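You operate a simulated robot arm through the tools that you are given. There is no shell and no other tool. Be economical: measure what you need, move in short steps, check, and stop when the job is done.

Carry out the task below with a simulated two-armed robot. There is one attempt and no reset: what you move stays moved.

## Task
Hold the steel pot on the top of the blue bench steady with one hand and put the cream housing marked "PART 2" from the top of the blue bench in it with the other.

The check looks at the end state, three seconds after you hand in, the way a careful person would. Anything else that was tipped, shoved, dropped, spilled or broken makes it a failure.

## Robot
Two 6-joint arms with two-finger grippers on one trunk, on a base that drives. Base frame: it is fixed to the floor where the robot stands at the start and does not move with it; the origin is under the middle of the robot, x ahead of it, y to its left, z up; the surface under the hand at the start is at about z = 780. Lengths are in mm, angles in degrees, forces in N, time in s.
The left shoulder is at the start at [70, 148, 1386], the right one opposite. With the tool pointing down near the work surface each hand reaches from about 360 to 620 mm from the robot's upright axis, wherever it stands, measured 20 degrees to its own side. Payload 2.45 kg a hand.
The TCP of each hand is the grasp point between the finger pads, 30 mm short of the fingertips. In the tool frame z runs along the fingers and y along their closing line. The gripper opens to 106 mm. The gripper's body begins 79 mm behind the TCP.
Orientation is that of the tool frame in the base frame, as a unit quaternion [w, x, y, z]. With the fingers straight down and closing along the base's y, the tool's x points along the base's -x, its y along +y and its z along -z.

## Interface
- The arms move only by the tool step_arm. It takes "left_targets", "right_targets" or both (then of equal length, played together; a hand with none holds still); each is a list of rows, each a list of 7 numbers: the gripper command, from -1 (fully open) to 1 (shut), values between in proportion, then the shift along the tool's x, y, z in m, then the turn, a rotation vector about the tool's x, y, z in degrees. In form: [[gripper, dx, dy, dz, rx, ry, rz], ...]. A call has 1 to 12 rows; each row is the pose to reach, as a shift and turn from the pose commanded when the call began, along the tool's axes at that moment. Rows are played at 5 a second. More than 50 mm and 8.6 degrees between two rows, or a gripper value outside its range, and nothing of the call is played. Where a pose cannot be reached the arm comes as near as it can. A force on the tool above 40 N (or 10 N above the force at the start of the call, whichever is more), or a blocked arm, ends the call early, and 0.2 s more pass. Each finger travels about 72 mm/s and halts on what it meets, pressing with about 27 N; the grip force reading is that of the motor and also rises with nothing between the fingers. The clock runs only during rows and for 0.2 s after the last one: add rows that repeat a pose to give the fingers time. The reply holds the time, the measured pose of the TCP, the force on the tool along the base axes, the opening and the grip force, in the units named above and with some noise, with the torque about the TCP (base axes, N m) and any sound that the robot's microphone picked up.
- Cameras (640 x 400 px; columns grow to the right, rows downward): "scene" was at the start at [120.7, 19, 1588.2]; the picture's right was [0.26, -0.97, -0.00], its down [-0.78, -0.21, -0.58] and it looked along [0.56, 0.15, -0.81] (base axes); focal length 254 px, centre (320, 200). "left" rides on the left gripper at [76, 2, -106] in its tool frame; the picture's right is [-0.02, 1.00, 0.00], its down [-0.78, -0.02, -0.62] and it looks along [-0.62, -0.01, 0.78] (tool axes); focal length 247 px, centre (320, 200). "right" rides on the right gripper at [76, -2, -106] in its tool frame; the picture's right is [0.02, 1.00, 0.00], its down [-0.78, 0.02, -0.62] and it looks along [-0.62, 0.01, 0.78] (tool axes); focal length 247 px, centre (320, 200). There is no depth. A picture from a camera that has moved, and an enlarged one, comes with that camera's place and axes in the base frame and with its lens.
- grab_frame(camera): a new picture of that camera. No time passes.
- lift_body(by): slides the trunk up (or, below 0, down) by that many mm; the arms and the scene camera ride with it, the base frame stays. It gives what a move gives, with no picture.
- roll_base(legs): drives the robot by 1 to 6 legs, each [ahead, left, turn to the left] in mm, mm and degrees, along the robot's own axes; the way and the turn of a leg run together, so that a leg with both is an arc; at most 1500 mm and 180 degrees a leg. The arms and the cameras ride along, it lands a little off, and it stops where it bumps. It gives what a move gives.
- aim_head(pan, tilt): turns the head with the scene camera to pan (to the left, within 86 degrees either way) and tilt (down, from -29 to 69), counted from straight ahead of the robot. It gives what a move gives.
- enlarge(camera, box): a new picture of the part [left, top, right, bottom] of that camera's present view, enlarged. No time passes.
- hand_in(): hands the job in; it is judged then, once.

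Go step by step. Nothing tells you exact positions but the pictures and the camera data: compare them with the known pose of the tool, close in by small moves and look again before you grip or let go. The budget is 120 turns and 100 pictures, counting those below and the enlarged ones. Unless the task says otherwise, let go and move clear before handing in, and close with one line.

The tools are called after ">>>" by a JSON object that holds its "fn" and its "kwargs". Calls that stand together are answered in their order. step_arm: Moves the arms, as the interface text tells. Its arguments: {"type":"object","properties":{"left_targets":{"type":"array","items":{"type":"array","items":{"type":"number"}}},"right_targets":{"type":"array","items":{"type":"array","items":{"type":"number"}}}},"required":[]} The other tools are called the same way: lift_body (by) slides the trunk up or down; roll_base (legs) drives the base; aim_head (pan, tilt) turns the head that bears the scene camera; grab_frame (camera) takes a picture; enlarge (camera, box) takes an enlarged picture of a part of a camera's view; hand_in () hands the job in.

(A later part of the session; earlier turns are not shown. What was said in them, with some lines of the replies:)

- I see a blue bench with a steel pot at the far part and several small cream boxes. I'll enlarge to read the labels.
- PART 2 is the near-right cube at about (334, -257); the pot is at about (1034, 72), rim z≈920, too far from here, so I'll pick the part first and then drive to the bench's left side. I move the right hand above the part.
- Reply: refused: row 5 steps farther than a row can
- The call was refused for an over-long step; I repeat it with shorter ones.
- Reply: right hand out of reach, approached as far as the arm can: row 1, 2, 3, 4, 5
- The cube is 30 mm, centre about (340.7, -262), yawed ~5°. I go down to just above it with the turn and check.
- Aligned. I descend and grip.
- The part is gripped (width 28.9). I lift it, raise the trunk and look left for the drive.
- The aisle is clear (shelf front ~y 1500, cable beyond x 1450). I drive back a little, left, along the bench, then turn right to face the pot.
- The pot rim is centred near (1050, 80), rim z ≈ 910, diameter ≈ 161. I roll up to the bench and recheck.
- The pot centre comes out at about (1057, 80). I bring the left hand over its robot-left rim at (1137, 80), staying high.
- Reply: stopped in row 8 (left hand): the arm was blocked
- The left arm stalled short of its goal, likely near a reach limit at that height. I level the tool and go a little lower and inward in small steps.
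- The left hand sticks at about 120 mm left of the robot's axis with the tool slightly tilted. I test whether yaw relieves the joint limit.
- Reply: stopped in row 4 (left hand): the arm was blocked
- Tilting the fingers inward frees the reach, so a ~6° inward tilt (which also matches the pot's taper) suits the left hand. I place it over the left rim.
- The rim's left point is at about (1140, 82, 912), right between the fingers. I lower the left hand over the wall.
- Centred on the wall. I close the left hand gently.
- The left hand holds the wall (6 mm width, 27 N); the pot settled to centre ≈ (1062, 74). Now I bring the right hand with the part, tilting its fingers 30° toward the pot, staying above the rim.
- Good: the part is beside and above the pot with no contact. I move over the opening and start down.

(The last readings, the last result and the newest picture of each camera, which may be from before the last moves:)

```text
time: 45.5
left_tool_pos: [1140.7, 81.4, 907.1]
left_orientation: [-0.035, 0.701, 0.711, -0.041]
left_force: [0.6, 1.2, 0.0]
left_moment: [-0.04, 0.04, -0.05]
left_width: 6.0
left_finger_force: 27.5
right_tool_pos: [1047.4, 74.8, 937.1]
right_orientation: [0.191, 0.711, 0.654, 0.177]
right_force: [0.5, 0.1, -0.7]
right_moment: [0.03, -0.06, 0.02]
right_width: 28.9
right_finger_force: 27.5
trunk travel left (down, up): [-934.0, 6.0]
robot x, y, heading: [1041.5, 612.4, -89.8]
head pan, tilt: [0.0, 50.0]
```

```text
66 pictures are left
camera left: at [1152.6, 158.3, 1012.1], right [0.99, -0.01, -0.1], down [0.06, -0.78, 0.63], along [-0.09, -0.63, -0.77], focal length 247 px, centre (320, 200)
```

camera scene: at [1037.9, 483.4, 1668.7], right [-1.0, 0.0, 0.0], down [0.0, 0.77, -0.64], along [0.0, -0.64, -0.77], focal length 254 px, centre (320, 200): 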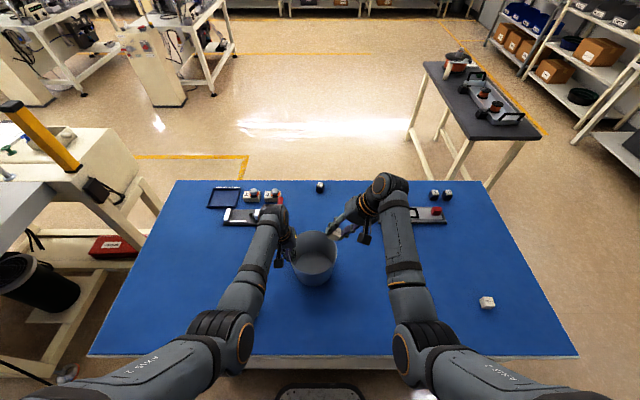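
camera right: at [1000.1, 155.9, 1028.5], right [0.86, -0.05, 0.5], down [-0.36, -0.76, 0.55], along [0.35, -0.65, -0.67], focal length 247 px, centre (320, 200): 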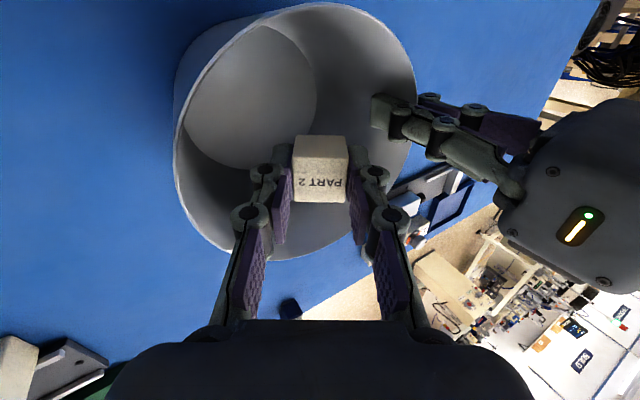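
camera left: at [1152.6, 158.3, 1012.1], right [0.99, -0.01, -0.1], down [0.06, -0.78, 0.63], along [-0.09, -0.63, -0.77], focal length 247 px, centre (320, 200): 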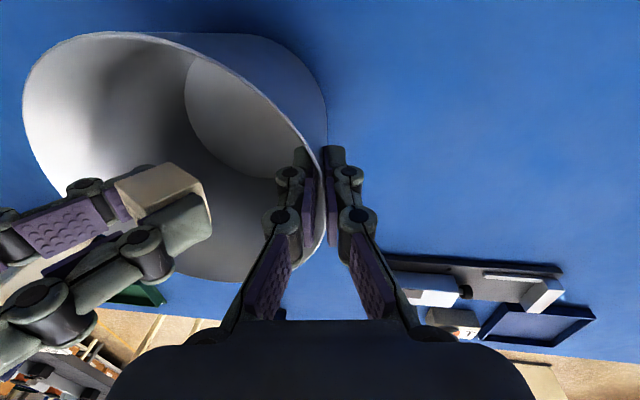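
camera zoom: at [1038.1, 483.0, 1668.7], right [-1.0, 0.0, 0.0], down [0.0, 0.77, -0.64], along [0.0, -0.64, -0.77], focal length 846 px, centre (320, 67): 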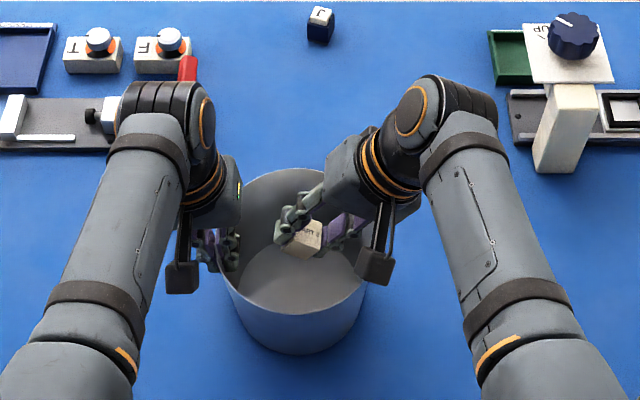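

Part is centred within the opening. I lower further, watching force.

>>> {"fn": "step_arm", "kwargs": {"right_targets": [[1, 0.0, -0.007, 0.012, 0, 0, 0], [1, 0.0, -0.014, 0.024, 0, 0, 0], [1, 0.0, -0.021, 0.036, 0, 0, 0], [1, 0.0, -0.021, 0.036, 0, 0, 0]], "left_targets": [[1, 0, 0, 0, 0, 0, 0], [1, 0, 0, 0, 0, 0, 0], [1, 0, 0, 0, 0, 0, 0], [1, 0, 0, 0, 0, 0, 0]]}}

>>> {"fn": "enlarge", "kwargs": {"camera": "scene", "box": [240, 180, 400, 300]}}

>>> {"fn": "grab_frame", "kwargs": {"camera": "right"}}

```text
time: 46.5
left_tool_pos: [1140.4, 82.5, 907.5]
left_orientation: [-0.034, 0.701, 0.711, -0.04]
left_force: [-0.8, 0.1, 0.3]
left_moment: [0.02, 0.0, -0.12]
left_width: 5.9
left_finger_force: 27.4
right_tool_pos: [1044.5, 75.8, 894.0]
right_orientation: [0.191, 0.71, 0.655, 0.175]
right_force: [0.0, 0.2, -1.3]
right_moment: [-0.01, 0.03, -0.04]
right_width: 28.8
right_finger_force: 26.8
trunk travel left (down, up): [-934.0, 6.0]
robot x, y, heading: [1035.9, 611.7, -89.8]
head pan, tilt: [0.0, 50.0]
```

```text
3.33 times, centred on (320, 240) of scene
camera zoom: at [1038.2, 482.9, 1668.7], right [-1.0, 0.0, 0.0], down [0.0, 0.77, -0.64], along [0.0, -0.64, -0.77], focal length 846 px, centre (320, 67)
```

zoom: 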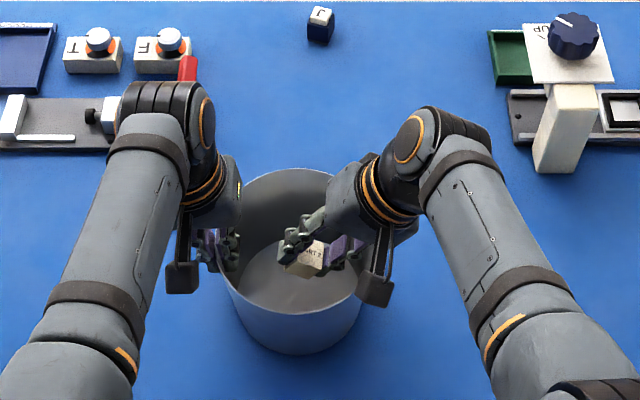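

```text
64 pictures are left
camera right: at [998.4, 155.9, 986.2], right [0.86, -0.05, 0.5], down [-0.36, -0.76, 0.55], along [0.35, -0.65, -0.67], focal length 247 px, centre (320, 200)
```

right: 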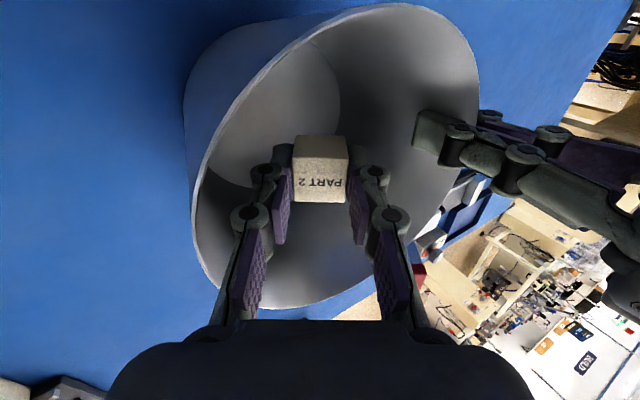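

Everything clear. I release with a modest opening.

>>> {"fn": "step_arm", "kwargs": {"right_targets": [[0.3, 0, 0, 0, 0, 0, 0], [0.15, 0, 0, 0, 0, 0, 0], [0.15, 0, 0, 0, 0, 0, 0], [0.15, 0, 0, 0, 0, 0, 0], [0.15, 0, 0, 0, 0, 0, 0]], "left_targets": [[1, 0, 0, 0, 0, 0, 0], [1, 0, 0, 0, 0, 0, 0], [1, 0, 0, 0, 0, 0, 0], [1, 0, 0, 0, 0, 0, 0], [1, 0, 0, 0, 0, 0, 0]]}}

>>> {"fn": "grab_frame", "kwargs": {"camera": "right"}}

```text
time: 47.6
left_tool_pos: [1140.7, 82.0, 907.1]
left_orientation: [-0.034, 0.701, 0.711, -0.04]
left_force: [-0.2, 0.5, 0.3]
left_moment: [0.02, -0.04, -0.08]
left_width: 5.8
left_finger_force: 27.1
right_tool_pos: [1045.5, 75.8, 892.7]
right_orientation: [0.189, 0.71, 0.655, 0.175]
right_force: [-0.4, -0.9, 0.0]
right_moment: [0.02, 0.03, -0.02]
right_width: 45.0
right_finger_force: 0.0
trunk travel left (down, up): [-934.0, 6.0]
robot x, y, heading: [1037.2, 610.2, -89.7]
head pan, tilt: [0.0, 50.0]
```

```text
63 pictures are left
camera right: at [998.3, 156.0, 986.3], right [0.87, -0.05, 0.5], down [-0.36, -0.76, 0.55], along [0.35, -0.65, -0.67], focal length 247 px, centre (320, 200)
```

right: 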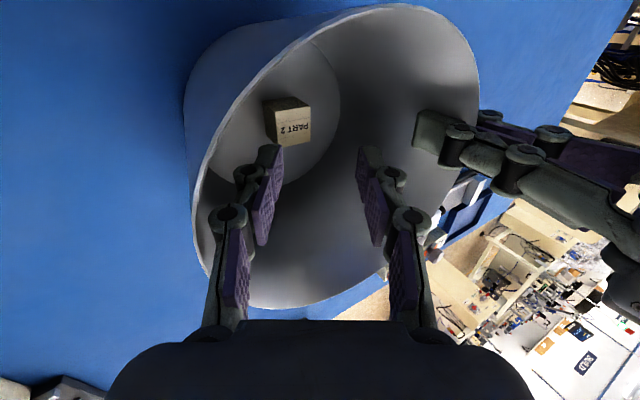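

The part lies on the pot's floor. I lift the right hand straight up and then away while the left still holds.

>>> {"fn": "step_arm", "kwargs": {"right_targets": [[0.15, 0, 0.016, -0.028, 0, 0, 0], [0.15, 0, 0.033, -0.057, 0, 0, 0], [0.15, 0, 0.05, -0.087, 0, 0, 0], [0.15, 0, 0.06, -0.11, 0, 0, 0], [0.15, 0, 0.025, -0.13, 0, 0, 0], [0.15, 0, -0.015, -0.153, 0, 0, 0], [0.15, 0, -0.055, -0.176, 0, 0, 0], [0.15, 0, -0.095, -0.199, 0, 0, 0], [0.15, 0, -0.095, -0.199, 0, 0, 0]], "left_targets": [[1, 0, 0, 0, 0, 0, 0], [1, 0, 0, 0, 0, 0, 0], [1, 0, 0, 0, 0, 0, 0], [1, 0, 0, 0, 0, 0, 0], [1, 0, 0, 0, 0, 0, 0], [1, 0, 0, 0, 0, 0, 0], [1, 0, 0, 0, 0, 0, 0], [1, 0, 0, 0, 0, 0, 0], [1, 0, 0, 0, 0, 0, 0]]}}

>>> {"fn": "enlarge", "kwargs": {"camera": "scene", "box": [220, 170, 420, 310]}}

```text
time: 49.6
left_tool_pos: [1140.5, 81.7, 905.9]
left_orientation: [-0.035, 0.702, 0.71, -0.04]
left_force: [-1.9, 0.7, -0.6]
left_moment: [-0.25, 0.06, -0.16]
left_width: 6.0
left_finger_force: 27.1
right_tool_pos: [865.1, 92.3, 1020.1]
right_orientation: [0.189, 0.711, 0.654, 0.176]
right_force: [0.8, -1.0, 0.6]
right_moment: [0.01, 0.03, -0.01]
right_width: 45.0
right_finger_force: 0.0
trunk travel left (down, up): [-934.0, 6.0]
robot x, y, heading: [1039.5, 611.0, -89.8]
head pan, tilt: [0.0, 50.0]
```

```text
2.86 times, centred on (320, 240) of scene
camera zoom: at [1039.0, 482.7, 1668.7], right [-1.0, 0.0, 0.0], down [0.0, 0.77, -0.64], along [0.0, -0.64, -0.77], focal length 725 px, centre (320, 86)
```

zoom: 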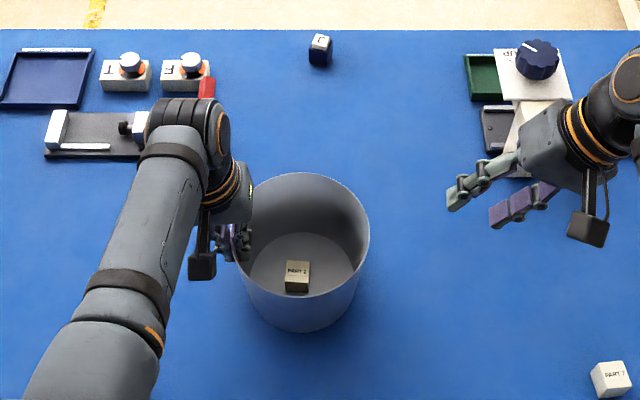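

Part is in, right hand clear. I open the left hand and lift it straight off the rim, then outward.

>>> {"fn": "step_arm", "kwargs": {"left_targets": [[0.7, 0, 0, 0, 0, 0, 0], [0.4, 0, 0, 0, 0, 0, 0], [0.2, 0, 0, 0, 0, 0, 0], [0.2, 0, 0, 0, 0, 0, 0], [0.2, 0, -0.002, -0.02, 0, 0, 0], [0.2, 0, -0.004, -0.04, 0, 0, 0], [0.2, 0, -0.006, -0.06, 0, 0, 0], [0.2, 0, 0.02, -0.063, 0, 0, 0], [0.2, 0, 0.06, -0.063, 0, 0, 0], [0.2, 0, 0.1, -0.07, 0, 0, 0], [0.2, 0, 0.14, -0.08, 0, 0, 0], [0.2, 0, 0.14, -0.08, 0, 0, 0]]}}

>>> {"fn": "grab_frame", "kwargs": {"camera": "scene"}}

>>> {"fn": "enlarge", "kwargs": {"camera": "scene", "box": [220, 170, 420, 310]}}

```text
time: 52.2
left_tool_pos: [1288.4, 84.4, 972.7]
left_orientation: [-0.034, 0.701, 0.711, -0.039]
left_force: [0.0, 0.7, 0.2]
left_moment: [0.01, -0.02, -0.01]
left_width: 42.5
left_finger_force: 0.0
right_tool_pos: [864.0, 91.7, 1020.1]
right_orientation: [0.19, 0.71, 0.655, 0.175]
right_force: [-0.3, -0.2, 0.2]
right_moment: [-0.02, -0.04, 0.0]
right_width: 45.2
right_finger_force: 0.0
trunk travel left (down, up): [-934.0, 6.0]
robot x, y, heading: [1039.1, 613.6, -89.9]
head pan, tilt: [0.0, 50.0]
```

```text
61 pictures are left
camera scene: at [1037.6, 483.0, 1668.7], right [-1.0, 0.0, 0.0], down [0.0, 0.77, -0.64], along [0.0, -0.64, -0.77], focal length 254 px, centre (320, 200)
```

scene: 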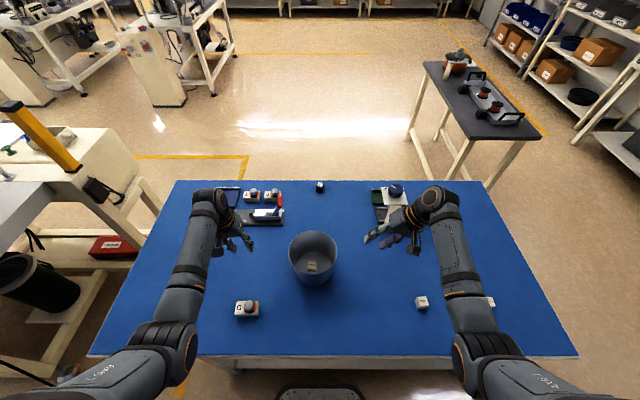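

```text
2.86 times, centred on (320, 240) of scene
camera zoom: at [1037.6, 483.0, 1668.7], right [-1.0, 0.0, 0.0], down [0.0, 0.77, -0.64], along [0.0, -0.64, -0.77], focal length 725 px, centre (320, 86)
```

zoom: 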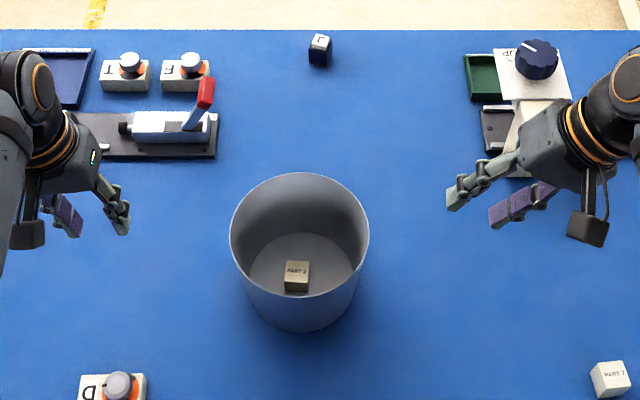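

The pot stands upright with PART 2 inside, both hands are clear, and nothing else on the bench looks disturbed. I hand in.

>>> {"fn": "hand_in", "kwargs": {}}

```text
The job is handed in.
```

The "PART 2" housing is in the steel pot: the left hand held the pot by its rim while the right hand put the part in. The pot slid about 10 mm when the left hand closed on it, and nothing else on the bench was touched.
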